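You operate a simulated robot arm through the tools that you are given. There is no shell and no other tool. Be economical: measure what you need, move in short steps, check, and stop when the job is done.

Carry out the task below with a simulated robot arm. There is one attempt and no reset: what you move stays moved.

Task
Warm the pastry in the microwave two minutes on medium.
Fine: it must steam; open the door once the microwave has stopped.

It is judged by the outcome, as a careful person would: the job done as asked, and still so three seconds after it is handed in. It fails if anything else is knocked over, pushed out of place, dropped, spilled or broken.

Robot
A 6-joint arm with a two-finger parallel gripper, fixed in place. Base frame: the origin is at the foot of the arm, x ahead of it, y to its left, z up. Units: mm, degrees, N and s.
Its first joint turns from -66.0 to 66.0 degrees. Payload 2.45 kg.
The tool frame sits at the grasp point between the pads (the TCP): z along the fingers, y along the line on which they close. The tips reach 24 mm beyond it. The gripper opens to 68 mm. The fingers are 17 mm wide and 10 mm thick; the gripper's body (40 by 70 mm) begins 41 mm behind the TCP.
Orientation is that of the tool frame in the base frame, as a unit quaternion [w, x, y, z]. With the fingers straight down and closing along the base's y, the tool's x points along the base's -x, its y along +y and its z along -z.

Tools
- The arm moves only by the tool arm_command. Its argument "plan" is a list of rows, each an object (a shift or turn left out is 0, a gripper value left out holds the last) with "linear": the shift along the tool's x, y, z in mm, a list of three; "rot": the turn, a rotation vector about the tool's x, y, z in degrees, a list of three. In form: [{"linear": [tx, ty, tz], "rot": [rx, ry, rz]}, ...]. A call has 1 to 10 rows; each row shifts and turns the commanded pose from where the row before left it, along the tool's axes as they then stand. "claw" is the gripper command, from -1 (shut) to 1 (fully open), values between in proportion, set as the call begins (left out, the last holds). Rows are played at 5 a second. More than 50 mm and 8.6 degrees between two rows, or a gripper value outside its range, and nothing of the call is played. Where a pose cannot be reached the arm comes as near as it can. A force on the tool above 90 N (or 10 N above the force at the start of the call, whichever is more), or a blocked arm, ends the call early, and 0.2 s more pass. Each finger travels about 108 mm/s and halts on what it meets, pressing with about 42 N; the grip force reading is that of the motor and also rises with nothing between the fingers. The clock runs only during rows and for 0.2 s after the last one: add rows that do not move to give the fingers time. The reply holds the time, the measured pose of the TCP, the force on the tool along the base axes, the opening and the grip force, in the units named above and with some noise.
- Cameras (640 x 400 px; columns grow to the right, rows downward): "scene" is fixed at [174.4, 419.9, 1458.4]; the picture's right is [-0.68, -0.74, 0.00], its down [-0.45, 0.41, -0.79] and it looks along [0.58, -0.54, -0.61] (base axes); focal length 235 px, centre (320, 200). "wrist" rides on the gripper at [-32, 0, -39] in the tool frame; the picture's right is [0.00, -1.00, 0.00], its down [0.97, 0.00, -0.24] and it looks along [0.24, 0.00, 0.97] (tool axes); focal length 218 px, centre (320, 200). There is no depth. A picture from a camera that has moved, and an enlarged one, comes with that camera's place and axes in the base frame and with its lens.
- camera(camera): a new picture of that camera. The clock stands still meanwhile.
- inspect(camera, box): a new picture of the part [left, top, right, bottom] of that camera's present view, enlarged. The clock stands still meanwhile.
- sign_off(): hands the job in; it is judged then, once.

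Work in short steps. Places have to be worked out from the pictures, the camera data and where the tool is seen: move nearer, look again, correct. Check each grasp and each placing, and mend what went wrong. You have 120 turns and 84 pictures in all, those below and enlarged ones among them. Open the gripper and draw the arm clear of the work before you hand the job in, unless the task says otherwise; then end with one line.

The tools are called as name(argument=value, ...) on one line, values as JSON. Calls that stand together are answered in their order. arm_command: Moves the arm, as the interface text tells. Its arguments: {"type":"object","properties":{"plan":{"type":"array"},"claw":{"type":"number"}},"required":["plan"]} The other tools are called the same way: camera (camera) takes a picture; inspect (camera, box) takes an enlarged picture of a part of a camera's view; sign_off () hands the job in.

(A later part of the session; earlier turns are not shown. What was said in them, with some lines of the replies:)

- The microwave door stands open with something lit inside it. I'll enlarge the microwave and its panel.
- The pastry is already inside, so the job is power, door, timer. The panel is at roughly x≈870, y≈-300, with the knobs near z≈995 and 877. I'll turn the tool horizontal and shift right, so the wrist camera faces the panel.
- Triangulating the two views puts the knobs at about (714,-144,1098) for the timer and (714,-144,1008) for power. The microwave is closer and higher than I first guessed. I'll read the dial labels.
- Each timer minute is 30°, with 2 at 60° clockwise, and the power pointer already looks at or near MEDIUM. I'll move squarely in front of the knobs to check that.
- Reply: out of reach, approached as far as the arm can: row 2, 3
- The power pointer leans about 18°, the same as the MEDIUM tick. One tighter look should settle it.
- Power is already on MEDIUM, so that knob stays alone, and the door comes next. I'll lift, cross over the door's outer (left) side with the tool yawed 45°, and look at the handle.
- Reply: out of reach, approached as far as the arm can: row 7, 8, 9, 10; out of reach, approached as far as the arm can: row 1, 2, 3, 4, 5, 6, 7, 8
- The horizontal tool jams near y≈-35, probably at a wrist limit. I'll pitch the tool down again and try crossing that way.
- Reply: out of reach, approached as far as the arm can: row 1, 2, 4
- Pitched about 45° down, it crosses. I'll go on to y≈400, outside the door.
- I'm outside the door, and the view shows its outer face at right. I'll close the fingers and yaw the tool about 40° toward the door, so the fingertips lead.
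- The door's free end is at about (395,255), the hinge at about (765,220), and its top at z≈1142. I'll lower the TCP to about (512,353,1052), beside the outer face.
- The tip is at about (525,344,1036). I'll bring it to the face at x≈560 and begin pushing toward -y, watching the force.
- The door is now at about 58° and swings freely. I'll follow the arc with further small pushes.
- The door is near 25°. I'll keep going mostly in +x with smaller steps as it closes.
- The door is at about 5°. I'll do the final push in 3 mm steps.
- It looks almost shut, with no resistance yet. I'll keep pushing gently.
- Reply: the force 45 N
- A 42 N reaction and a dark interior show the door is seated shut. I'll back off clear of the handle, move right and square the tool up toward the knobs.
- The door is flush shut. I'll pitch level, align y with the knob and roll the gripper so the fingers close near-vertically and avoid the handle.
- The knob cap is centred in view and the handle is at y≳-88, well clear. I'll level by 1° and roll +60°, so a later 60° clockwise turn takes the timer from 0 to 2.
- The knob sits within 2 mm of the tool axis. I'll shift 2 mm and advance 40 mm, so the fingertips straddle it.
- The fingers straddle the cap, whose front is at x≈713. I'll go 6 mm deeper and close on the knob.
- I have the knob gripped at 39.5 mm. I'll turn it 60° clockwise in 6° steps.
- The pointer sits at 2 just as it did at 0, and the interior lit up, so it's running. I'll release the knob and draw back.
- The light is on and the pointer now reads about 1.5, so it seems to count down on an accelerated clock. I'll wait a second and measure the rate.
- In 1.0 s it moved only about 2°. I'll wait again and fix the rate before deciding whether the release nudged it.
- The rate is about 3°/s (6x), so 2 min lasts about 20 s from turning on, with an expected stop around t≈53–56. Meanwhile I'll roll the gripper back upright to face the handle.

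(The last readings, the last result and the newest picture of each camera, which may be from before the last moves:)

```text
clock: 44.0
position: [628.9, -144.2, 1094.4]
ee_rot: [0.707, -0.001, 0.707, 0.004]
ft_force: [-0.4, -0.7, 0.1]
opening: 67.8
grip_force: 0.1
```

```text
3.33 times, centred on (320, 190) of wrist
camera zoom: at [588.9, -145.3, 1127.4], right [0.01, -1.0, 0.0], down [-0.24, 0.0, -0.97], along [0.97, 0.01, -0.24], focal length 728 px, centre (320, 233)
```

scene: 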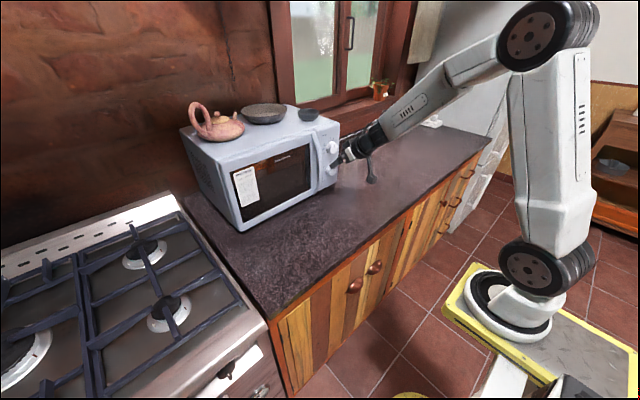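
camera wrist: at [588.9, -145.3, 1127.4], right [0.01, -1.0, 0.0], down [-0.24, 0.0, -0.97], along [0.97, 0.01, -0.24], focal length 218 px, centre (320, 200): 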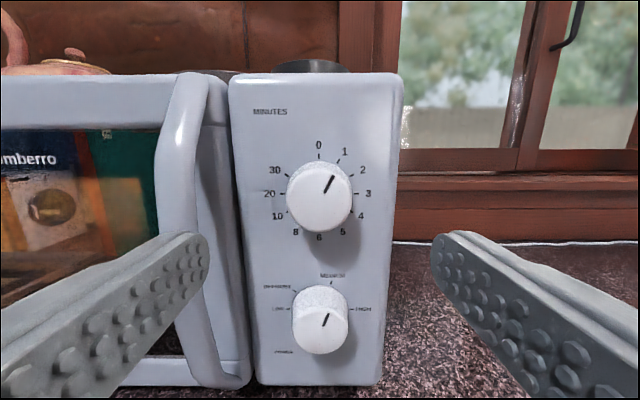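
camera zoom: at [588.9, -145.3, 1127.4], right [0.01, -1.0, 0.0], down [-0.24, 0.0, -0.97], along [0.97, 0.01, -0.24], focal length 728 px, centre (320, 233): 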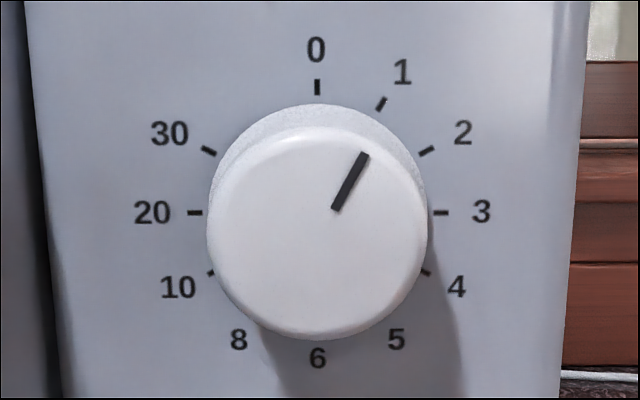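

The dial now reads 1.0 at t=44.0, so it should stop near t≈54. The handle bar is at y≈-75, and I'll line up with it at mid-height z≈1050, still clear of it.

arm_command(plan=[{"linear": [11, 17, 0]}, {"linear": [11, 17, 0]}, {"linear": [11, 17, 0]}, {"linear": [11, 17, 0]}, {}])

camera(camera="wrist")

inspect(camera="scene", box=[260, 90, 380, 210])

```text
clock: 45.2
position: [629.4, -78.6, 1051.4]
ee_rot: [0.707, -0.001, 0.707, 0.005]
ft_force: [0.5, 0.4, -0.2]
opening: 67.8
grip_force: 0.1
```

```text
38 pictures are left
camera wrist: at [588.8, -77.4, 1084.6], right [0.01, -1.0, -0.01], down [-0.24, 0.0, -0.97], along [0.97, 0.01, -0.24], focal length 218 px, centre (320, 200)
```

wrist: 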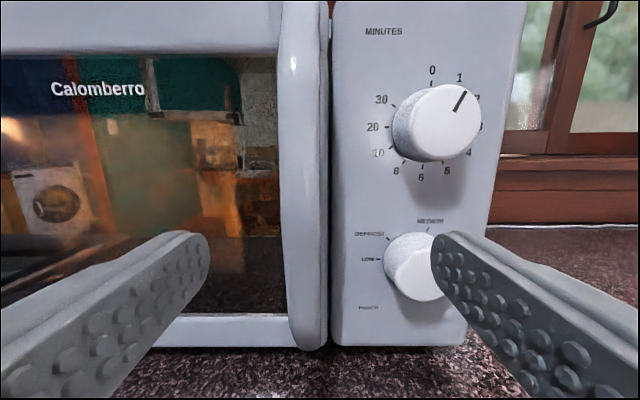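

```text
3.33 times, centred on (320, 150) of scene
camera zoom: at [174.3, 419.9, 1458.4], right [-0.68, -0.74, 0.0], down [-0.45, 0.41, -0.79], along [0.58, -0.54, -0.61], focal length 784 px, centre (320, 367)
```

zoom: 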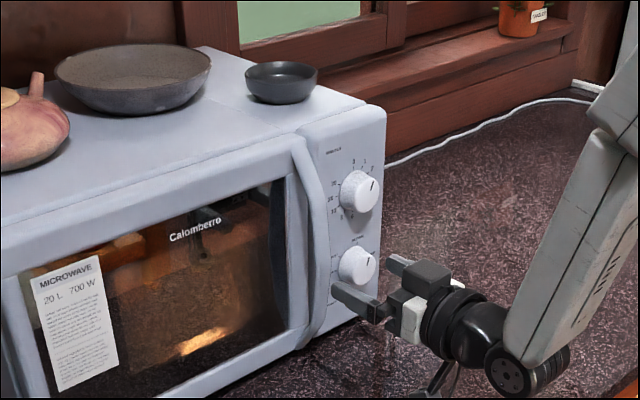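

The bar centre is about 8 mm left of my axis. I'll shift over and approach a little (tips still short of the bar) while the timer runs.

arm_command(plan=[{"linear": [0, 4, 0]}, {"linear": [0, 4, 0]}, {"linear": [0, 0, 10]}, {"linear": [0, 0, 10]}, {}, {}, {}, {}, {}, {}])

camera(camera="wrist")

arm_command(plan=[{}, {}, {}, {}, {}, {}, {}, {}, {}, {}])

arm_command(plan=[{}, {}, {}, {}, {}, {}, {}, {}, {}, {}])

arm_command(plan=[{}, {}, {}, {}, {}, {}, {}, {}, {}, {}])

camera(camera="wrist")

inspect(camera="scene", box=[220, 110, 360, 230])

```text
clock: 47.4
position: [647.8, -70.4, 1054.0]
ee_rot: [0.707, 0.0, 0.707, 0.003]
ft_force: [-0.3, -0.2, 0.4]
opening: 68.0
grip_force: 0.0
```

```text
36 pictures are left
camera wrist: at [608.2, -69.5, 1085.5], right [0.01, -1.0, -0.01], down [-0.24, 0.0, -0.97], along [0.97, 0.01, -0.24], focal length 218 px, centre (320, 200)
```

wrist: 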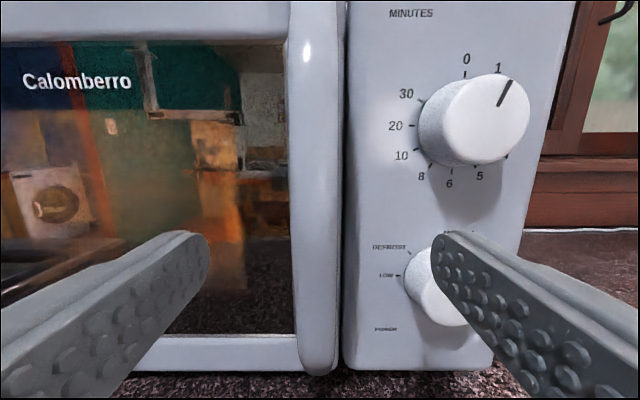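

```text
clock: 49.6
position: [648.1, -70.4, 1052.7]
ee_rot: [0.707, 0.001, 0.707, 0.004]
ft_force: [0.2, 0.4, 1.1]
opening: 67.9
grip_force: 0.1
```

```text
clock: 51.8
position: [648.1, -69.5, 1053.0]
ee_rot: [0.707, 0.0, 0.707, 0.004]
ft_force: [-0.3, 0.0, -0.3]
opening: 68.0
grip_force: 0.0
```

```text
clock: 54.0
position: [648.8, -68.7, 1052.3]
ee_rot: [0.707, 0.0, 0.707, 0.003]
ft_force: [0.1, -0.1, -0.2]
opening: 68.0
grip_force: 0.0
```

```text
35 pictures are left
camera wrist: at [608.2, -69.5, 1085.5], right [0.01, -1.0, -0.01], down [-0.24, 0.0, -0.97], along [0.97, 0.01, -0.24], focal length 218 px, centre (320, 200)
```

wrist: 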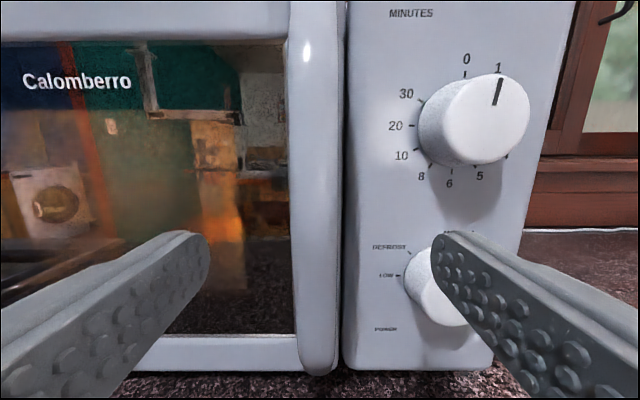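

```text
3.33 times, centred on (290, 170) of scene
camera zoom: at [174.4, 419.9, 1458.4], right [-0.68, -0.74, 0.0], down [-0.45, 0.41, -0.79], along [0.58, -0.54, -0.61], focal length 784 px, centre (420, 300)
```

zoom: 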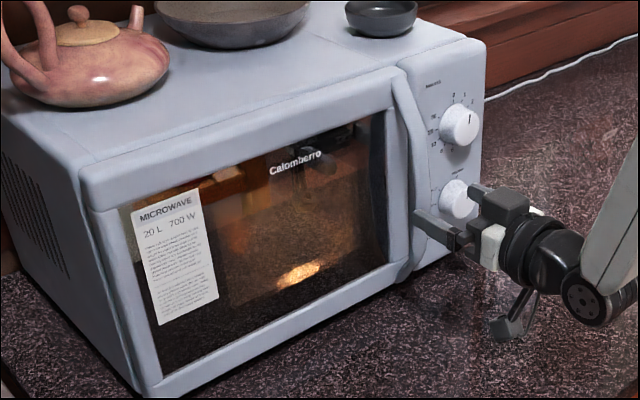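

It's still running, with the dial near 0.3. I'll wait a further 2–4 s.

arm_command(plan=[{}, {}, {}, {}, {}, {}, {}, {}, {}])

arm_command(plan=[{}, {}, {}, {}, {}, {}, {}, {}, {}])

camera(camera="wrist")

inspect(camera="scene", box=[220, 110, 360, 230])

```text
clock: 56.0
position: [647.9, -69.0, 1052.3]
ee_rot: [0.707, 0.001, 0.707, 0.003]
ft_force: [-0.1, 0.0, 0.8]
opening: 68.0
grip_force: 0.1
```

```text
clock: 58.0
position: [647.9, -69.8, 1052.9]
ee_rot: [0.707, -0.001, 0.707, 0.004]
ft_force: [0.5, -0.2, 0.6]
opening: 68.0
grip_force: 0.0
```

```text
33 pictures are left
camera wrist: at [608.2, -69.5, 1085.5], right [0.01, -1.0, -0.01], down [-0.24, 0.0, -0.97], along [0.97, 0.01, -0.24], focal length 218 px, centre (320, 200)
```

wrist: 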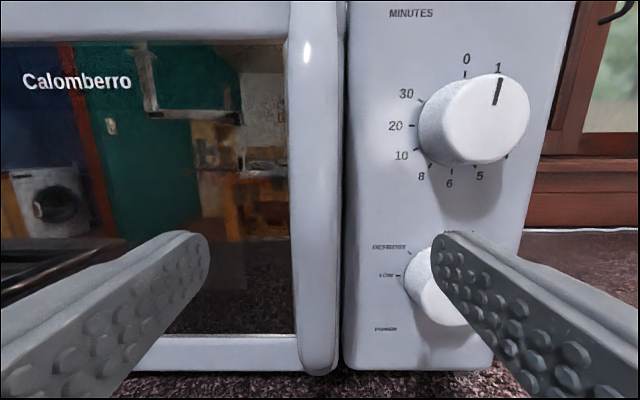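

```text
3.33 times, centred on (290, 170) of scene
camera zoom: at [174.4, 419.9, 1458.4], right [-0.68, -0.74, 0.0], down [-0.45, 0.41, -0.79], along [0.58, -0.54, -0.61], focal length 784 px, centre (420, 300)
```

zoom: 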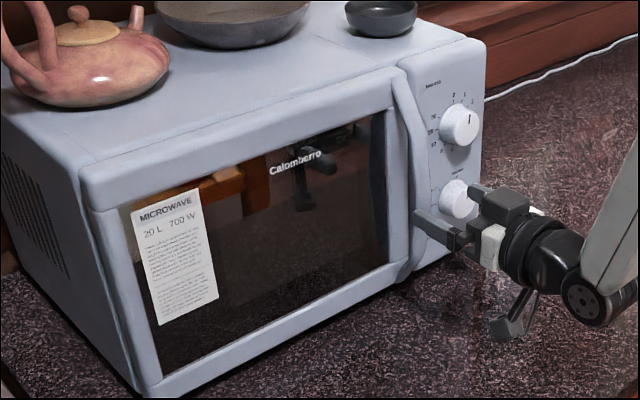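

The interior light is off, so the microwave has stopped. I'll advance 35 mm so the fingers straddle the handle bar.

arm_command(plan=[{"linear": [0, 2, 9]}, {"linear": [0, 0, 9]}, {"linear": [0, 0, 9]}, {"linear": [0, 0, 8]}, {}])

camera(camera="wrist")

inspect(camera="scene", box=[290, 120, 370, 200])

```text
clock: 59.2
position: [683.7, -69.0, 1051.8]
ee_rot: [0.707, -0.001, 0.707, 0.004]
ft_force: [0.1, 0.1, 0.7]
opening: 68.1
grip_force: 0.1
```

```text
31 pictures are left
camera wrist: at [642.6, -66.9, 1085.2], right [0.01, -1.0, -0.01], down [-0.24, 0.0, -0.97], along [0.97, 0.01, -0.24], focal length 218 px, centre (320, 200)
```

wrist: 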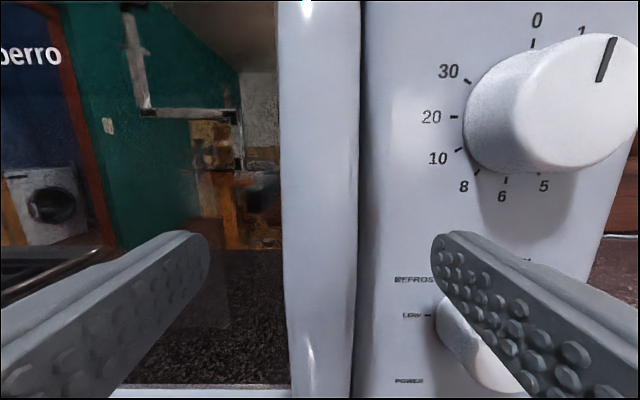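

```text
5.00 times, centred on (330, 160) of scene
camera zoom: at [174.4, 419.9, 1458.4], right [-0.68, -0.74, 0.0], down [-0.45, 0.41, -0.79], along [0.58, -0.54, -0.61], focal length 1176 px, centre (270, 400)
```

zoom: 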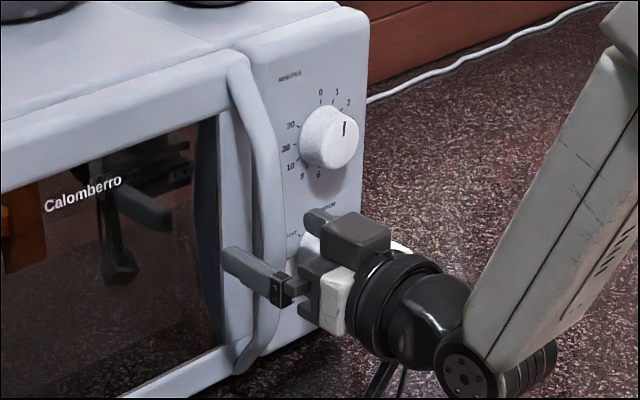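

The bar front is at x≈692 and the tips are 16 mm past it. I'll go 4 mm deeper and close on the bar.

arm_command(plan=[{"linear": [0, 0, 4]}, {}])

arm_command(plan=[{}, {}, {}], claw=-1)

camera(camera="wrist")

```text
clock: 59.8
position: [686.7, -67.4, 1051.9]
ee_rot: [0.707, 0.001, 0.707, 0.003]
ft_force: [0.2, -0.5, -0.8]
opening: 68.3
grip_force: 0.0
```

```text
clock: 60.6
position: [686.4, -68.7, 1052.6]
ee_rot: [0.707, 0.0, 0.707, 0.004]
ft_force: [0.3, 0.6, -1.2]
opening: 14.2
grip_force: 34.0
```

```text
29 pictures are left
camera wrist: at [646.6, -66.8, 1085.2], right [0.01, -1.0, -0.01], down [-0.24, 0.0, -0.97], along [0.97, 0.01, -0.24], focal length 218 px, centre (320, 200)
```

wrist: 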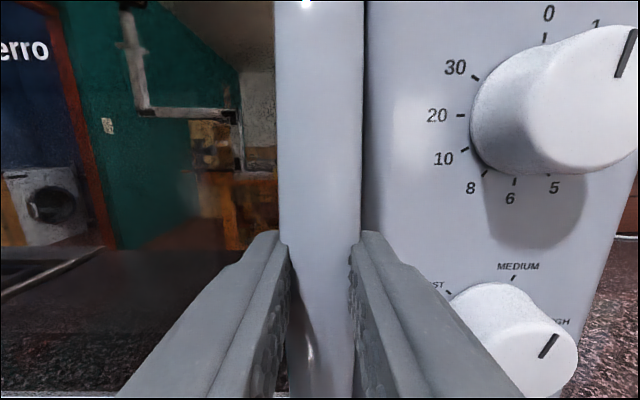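

The bar is held at 14 mm. I'll pull in an arc about the hinge (R≈300 mm), rotating the tool with the door, and stop after about 15° to check.

arm_command(plan=[{"linear": [0, 3.5, -15.4], "rot": [3, 0, 0]}, {"linear": [0, 3.5, -15.4], "rot": [3, 0, 0]}, {"linear": [0, 3.5, -15.4], "rot": [3, 0, 0]}, {"linear": [0, 3.5, -15.4], "rot": [3, 0, 0]}, {"linear": [0, 3.5, -15.4], "rot": [3, 0, 0]}, {}])

camera(camera="scene")

camera(camera="wrist")

```text
clock: 62.0
position: [610.5, -45.8, 1052.4]
ee_rot: [0.7, 0.095, 0.703, -0.089]
ft_force: [-10.1, -23.7, -4.5]
opening: 13.8
grip_force: 33.8
```

```text
28 pictures are left
```

scene: 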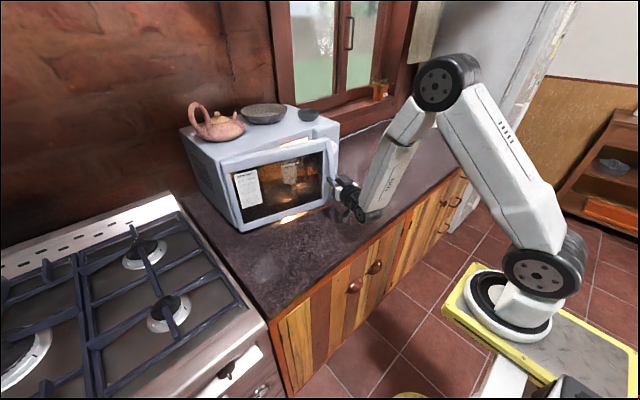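

```text
27 pictures are left
camera wrist: at [571.9, -34.5, 1085.4], right [-0.26, -0.97, -0.01], down [-0.23, 0.07, -0.97], along [0.94, -0.25, -0.24], focal length 218 px, centre (320, 200)
```

wrist: 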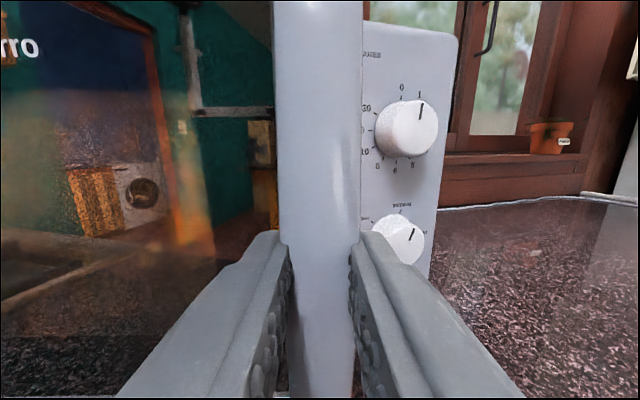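

The door is 15° open and the interior light is on. There is a 24 N side load, so I'll trim the arc's y part and continue another 15°.

arm_command(plan=[{"linear": [0, 1, -15.2], "rot": [3, 0, 0]}, {"linear": [0, 2, -15.2], "rot": [3, 0, 0]}, {"linear": [0, 2.5, -15.2], "rot": [3, 0, 0]}, {"linear": [0, 3, -15.2], "rot": [3, 0, 0]}, {"linear": [0, 3, -15.2], "rot": [3, 0, 0]}, {}])

camera(camera="scene")

```text
clock: 63.4
position: [545.0, -7.2, 1053.0]
ee_rot: [0.682, 0.185, 0.683, -0.182]
ft_force: [-17.9, -24.8, -2.0]
opening: 13.9
grip_force: 33.3
```

```text
26 pictures are left
```

scene: 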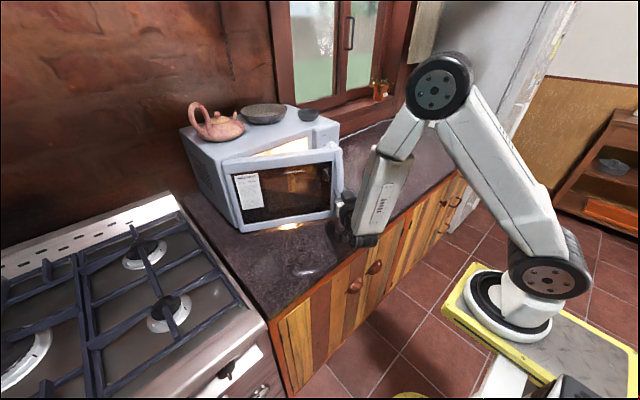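

It follows cleanly. I'll continue the arc another 30°.

arm_command(plan=[{"linear": [0, 1, -15.2], "rot": [3, 0, 0]}, {"linear": [0, 2, -15.2], "rot": [3, 0, 0]}, {"linear": [0, 2.5, -15.2], "rot": [3, 0, 0]}, {"linear": [0, 2.5, -15.2], "rot": [3, 0, 0]}, {"linear": [0, 3, -15.2], "rot": [3, 0, 0]}, {}])

arm_command(plan=[{"linear": [0, 1, -15.2], "rot": [3, 0, 0]}, {"linear": [0, 2, -15.2], "rot": [3, 0, 0]}, {"linear": [0, 2.5, -15.2], "rot": [3, 0, 0]}, {"linear": [0, 2.5, -15.2], "rot": [3, 0, 0]}, {"linear": [0, 3, -15.2], "rot": [3, 0, 0]}, {}])

camera(camera="scene")

```text
clock: 64.8
position: [488.9, 46.4, 1051.4]
ee_rot: [0.651, 0.271, 0.655, -0.27]
ft_force: [-22.3, -19.7, 3.5]
opening: 13.7
grip_force: 33.8
```

```text
clock: 66.2
position: [448.4, 110.5, 1052.7]
ee_rot: [0.611, 0.353, 0.614, -0.354]
ft_force: [-32.7, -17.3, 11.8]
opening: 14.1
grip_force: 33.7
```

```text
25 pictures are left
```

scene: 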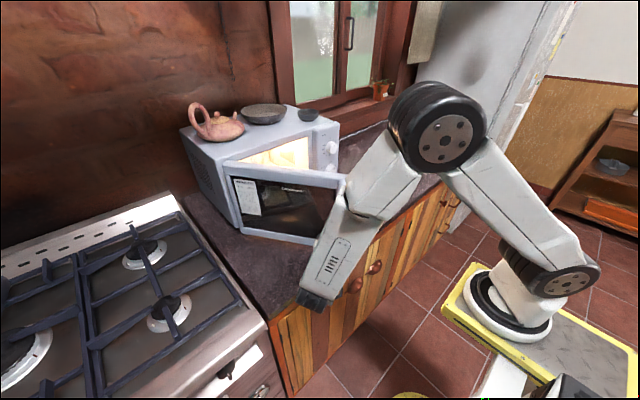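

It's about 60° open. I'll ease the side load and open another 18°.

arm_command(plan=[{"linear": [0, -1, -15], "rot": [3, 0, 0]}, {"linear": [0, 0, -15], "rot": [3, 0, 0]}, {"linear": [0, 1, -15], "rot": [3, 0, 0]}, {"linear": [0, 1, -15], "rot": [3, 0, 0]}, {"linear": [0, 1, -15], "rot": [3, 0, 0]}, {"linear": [0, 1, -15], "rot": [3, 0, 0]}, {}])

camera(camera="wrist")

camera(camera="scene")

```text
clock: 67.8
position: [421.9, 197.1, 1052.0]
ee_rot: [0.549, 0.446, 0.554, -0.441]
ft_force: [8.1, 2.5, -21.7]
opening: 13.9
grip_force: 33.7
```

```text
24 pictures are left
camera wrist: at [412.4, 235.1, 1085.6], right [-0.98, -0.22, 0.0], down [-0.05, 0.24, -0.97], along [0.21, -0.95, -0.25], focal length 218 px, centre (320, 200)
```

wrist: 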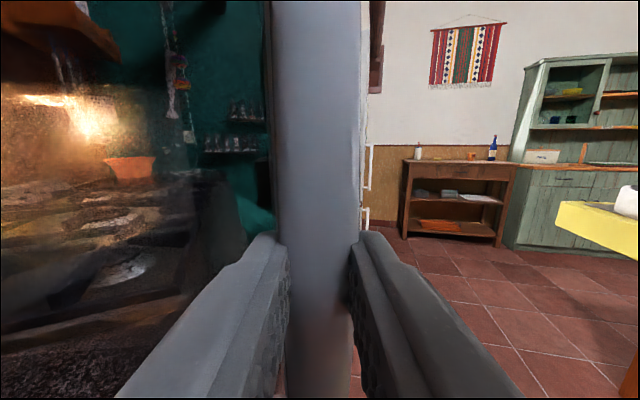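

```text
23 pictures are left
```

scene: 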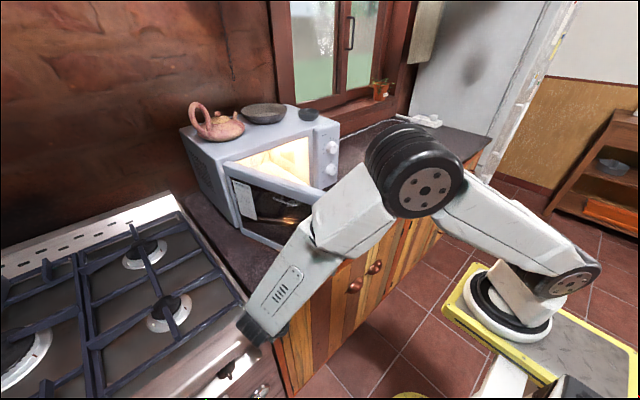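

The door is about 78° open. I'll release the bar, back the fingers straight off it, then lift clear.

arm_command(plan=[{}, {}, {}, {"linear": [0, 0, -10]}, {"linear": [0, 0, -15]}, {"linear": [0, 0, -20]}, {"linear": [0, 0, -20]}, {}], claw=1)

camera(camera="wrist")

camera(camera="scene")

```text
clock: 69.6
position: [406.1, 258.6, 1052.9]
ee_rot: [0.549, 0.445, 0.553, -0.442]
ft_force: [0.8, 0.7, -0.4]
opening: 67.8
grip_force: 0.0
```

```text
22 pictures are left
camera wrist: at [396.5, 298.7, 1086.5], right [-0.98, -0.21, 0.0], down [-0.05, 0.24, -0.97], along [0.21, -0.95, -0.25], focal length 218 px, centre (320, 200)
```

wrist: 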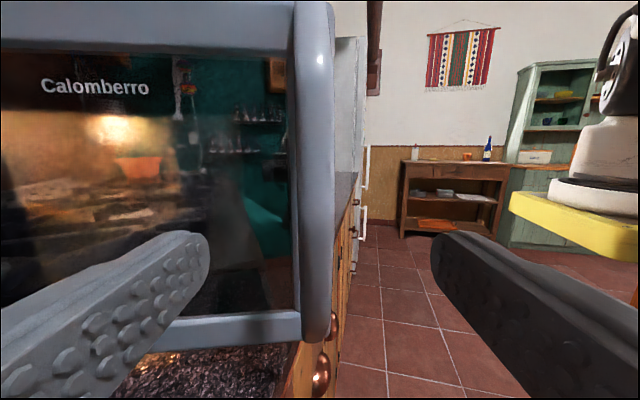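

```text
21 pictures are left
```

scene: 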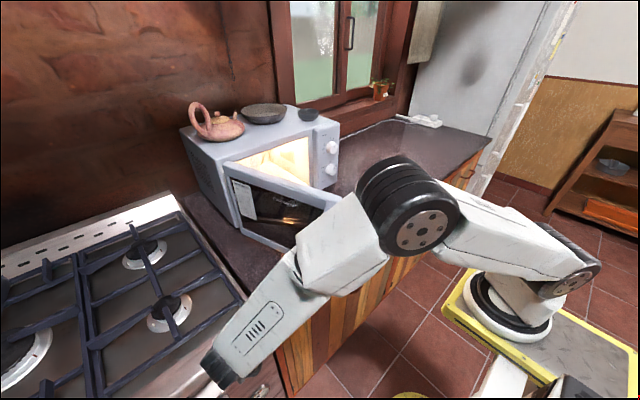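

I'm clear of the handle and the door stays put. I'll lift straight up 225 mm and check the pastry and door.

arm_command(plan=[{"linear": [-45, 0, 0]}, {"linear": [-45, 0, 0]}, {"linear": [-45, 0, 0]}, {"linear": [-45, 0, 0]}, {"linear": [-45, 0, 0]}, {}])

camera(camera="scene")

inspect(camera="scene", box=[170, 80, 350, 210])

```text
clock: 71.0
position: [428.8, 160.8, 1205.6]
ee_rot: [0.549, 0.444, 0.555, -0.439]
ft_force: [-0.8, -0.5, -0.2]
opening: 67.8
grip_force: 0.1
out of reach, approached as far as the arm can: row 1, 2, 3, 4, 5
```

```text
20 pictures are left
```

scene: 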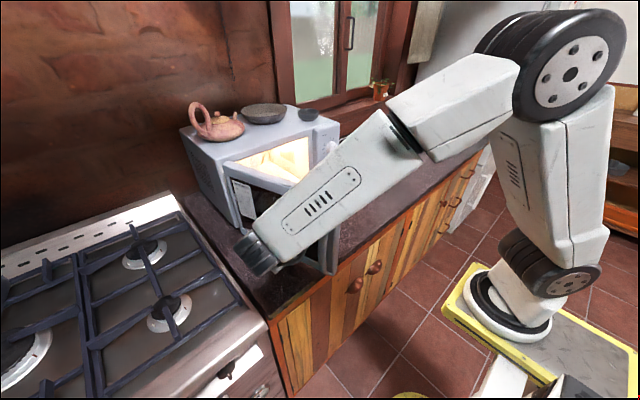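

```text
3.08 times, centred on (260, 145) of scene
camera zoom: at [174.4, 419.9, 1458.4], right [-0.68, -0.74, 0.0], down [-0.45, 0.41, -0.79], along [0.58, -0.54, -0.61], focal length 723 px, centre (505, 369)
```

zoom: 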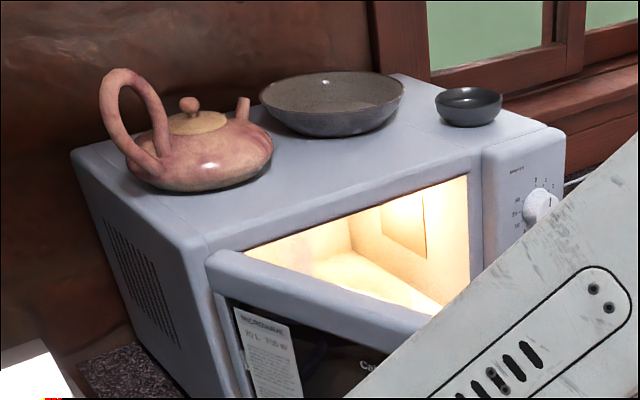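

The lift drifted along the first joint's limit but touched nothing, with forces around 0. I'll yaw back toward forward while rising, to get off that limit.

arm_command(plan=[{"linear": [-10, 0, 0], "rot": [-6, 0, 0]}, {"linear": [-15, 0, 0], "rot": [-6, 0, 0]}, {"linear": [-20, 0, 0], "rot": [-6, 0, 0]}, {"linear": [-25, 0, 0], "rot": [-6, 0, 0]}, {"linear": [-25, 0, 0], "rot": [-6, 0, 0]}, {}])

camera(camera="wrist")

camera(camera="scene")

```text
clock: 72.4
position: [428.0, 161.6, 1300.7]
ee_rot: [0.646, 0.287, 0.648, -0.283]
ft_force: [0.1, -0.3, 0.3]
opening: 68.4
grip_force: 0.1
```

```text
18 pictures are left
camera wrist: at [400.6, 190.6, 1333.2], right [-0.74, -0.67, 0.0], down [-0.16, 0.18, -0.97], along [0.65, -0.72, -0.24], focal length 218 px, centre (320, 200)
```

wrist: 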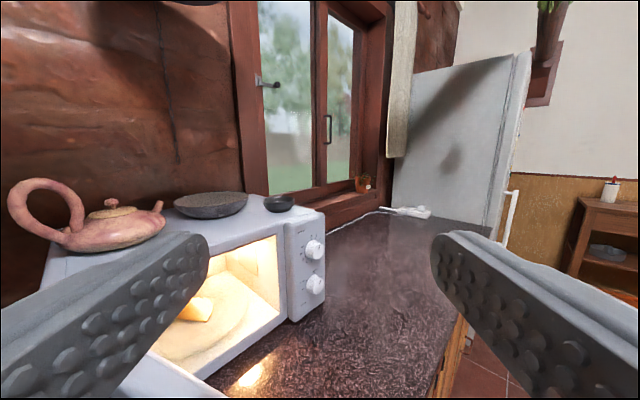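

```text
17 pictures are left
```

scene: 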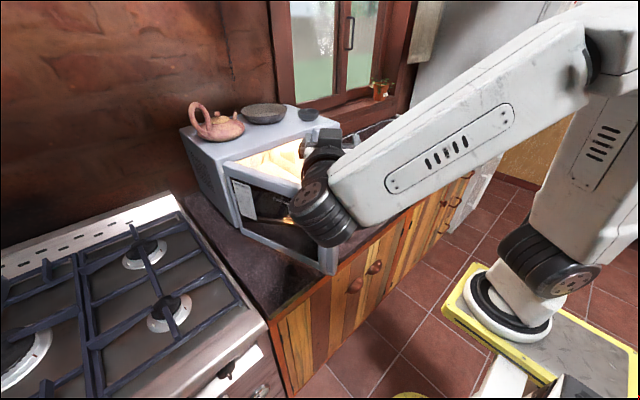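

Everything on top is undisturbed and the pastry is visible. I'll enlarge it to look for steam.

inspect(camera="wrist", box=[150, 190, 350, 390])

inspect(camera="wrist", box=[160, 240, 260, 340])

```text
2.00 times, centred on (250, 290) of wrist
camera zoom: at [400.6, 190.6, 1333.2], right [-0.74, -0.67, 0.0], down [-0.16, 0.18, -0.97], along [0.65, -0.72, -0.24], focal length 436 px, centre (460, 20)
```

zoom: 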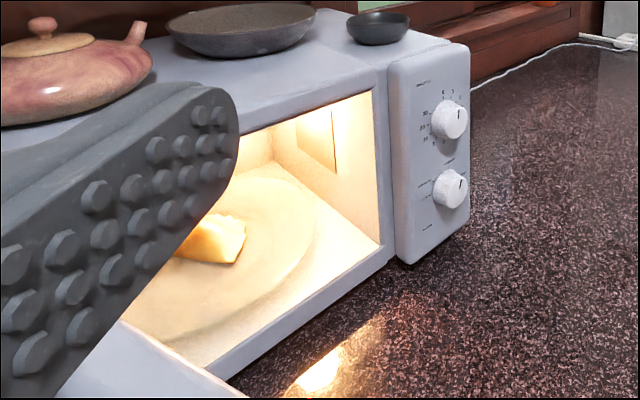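

```text
4.00 times, centred on (210, 290) of wrist
camera zoom: at [400.6, 190.6, 1333.2], right [-0.74, -0.67, 0.0], down [-0.16, 0.18, -0.97], along [0.65, -0.72, -0.24], focal length 873 px, centre (760, -160)
```

zoom: 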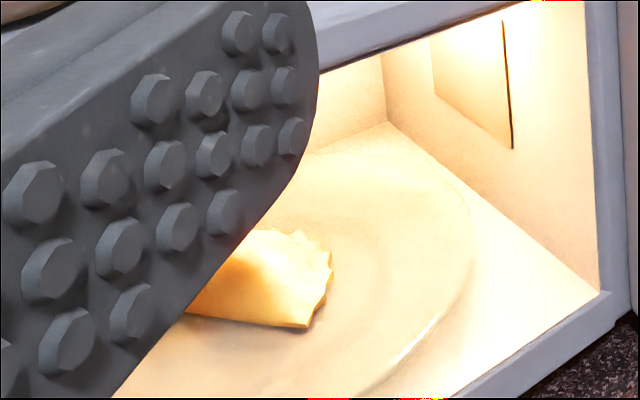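

The finger hides part of it. I'll yaw left so the pastry is between the fingers.

arm_command(plan=[{"rot": [-7, 0, 0]}, {"rot": [-7, 0, 0]}, {"rot": [-7, 0, 0]}, {"rot": [0, 6, 0]}, {}])

camera(camera="wrist")

inspect(camera="wrist", box=[230, 150, 410, 330])

```text
clock: 73.6
position: [428.9, 162.0, 1301.3]
ee_rot: [0.65, 0.173, 0.724, -0.152]
ft_force: [0.6, 0.5, -0.3]
opening: 68.0
grip_force: 0.0
```

```text
14 pictures are left
camera wrist: at [396.1, 178.4, 1337.7], right [-0.45, -0.89, -0.01], down [-0.3, 0.16, -0.94], along [0.84, -0.42, -0.34], focal length 218 px, centre (320, 200)
```

wrist: 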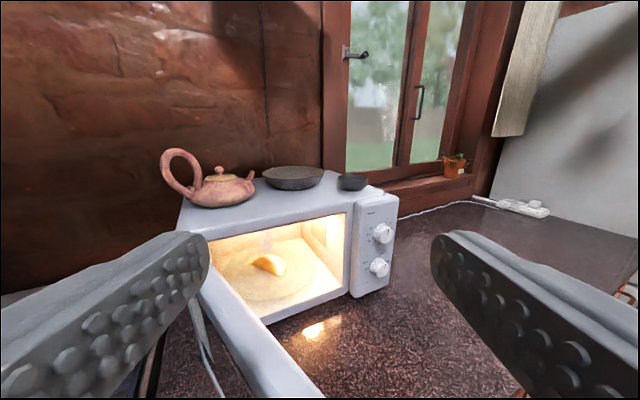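

```text
2.22 times, centred on (320, 240) of wrist
camera zoom: at [396.1, 178.4, 1337.7], right [-0.45, -0.89, -0.01], down [-0.3, 0.16, -0.94], along [0.84, -0.42, -0.34], focal length 485 px, centre (320, 111)
```

zoom: 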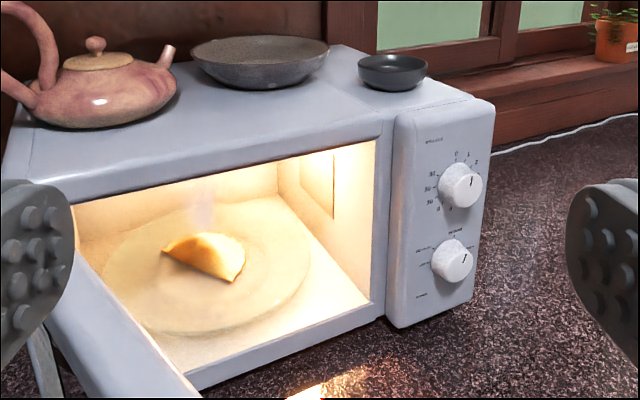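

A faint wisp shows above the pastry. One close look should confirm it.

inspect(camera="wrist", box=[235, 215, 315, 295])

```text
5.00 times, centred on (275, 255) of wrist
camera zoom: at [396.1, 178.4, 1337.7], right [-0.45, -0.89, -0.01], down [-0.3, 0.16, -0.94], along [0.84, -0.42, -0.34], focal length 1091 px, centre (545, -75)
```

zoom: 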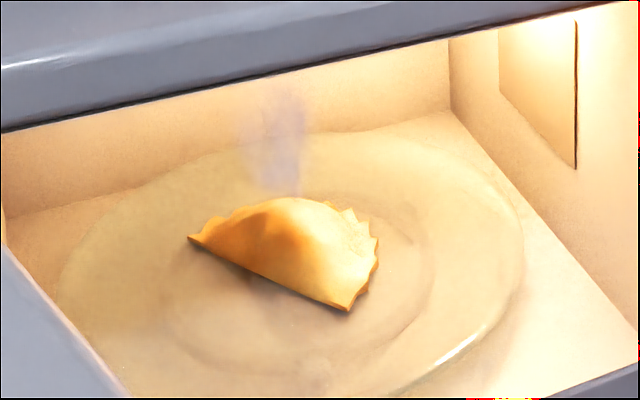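

Steam is rising from the pastry. The dial is at 0, power is on MEDIUM, the door is open, the gripper is open and the arm is clear above, so I'm handing in.

sign_off()

```text
The job is handed in.
```

The pastry was warmed on medium with the timer set to two minutes, and it is steaming; I opened the door once the microwave had stopped, and nothing else was disturbed.
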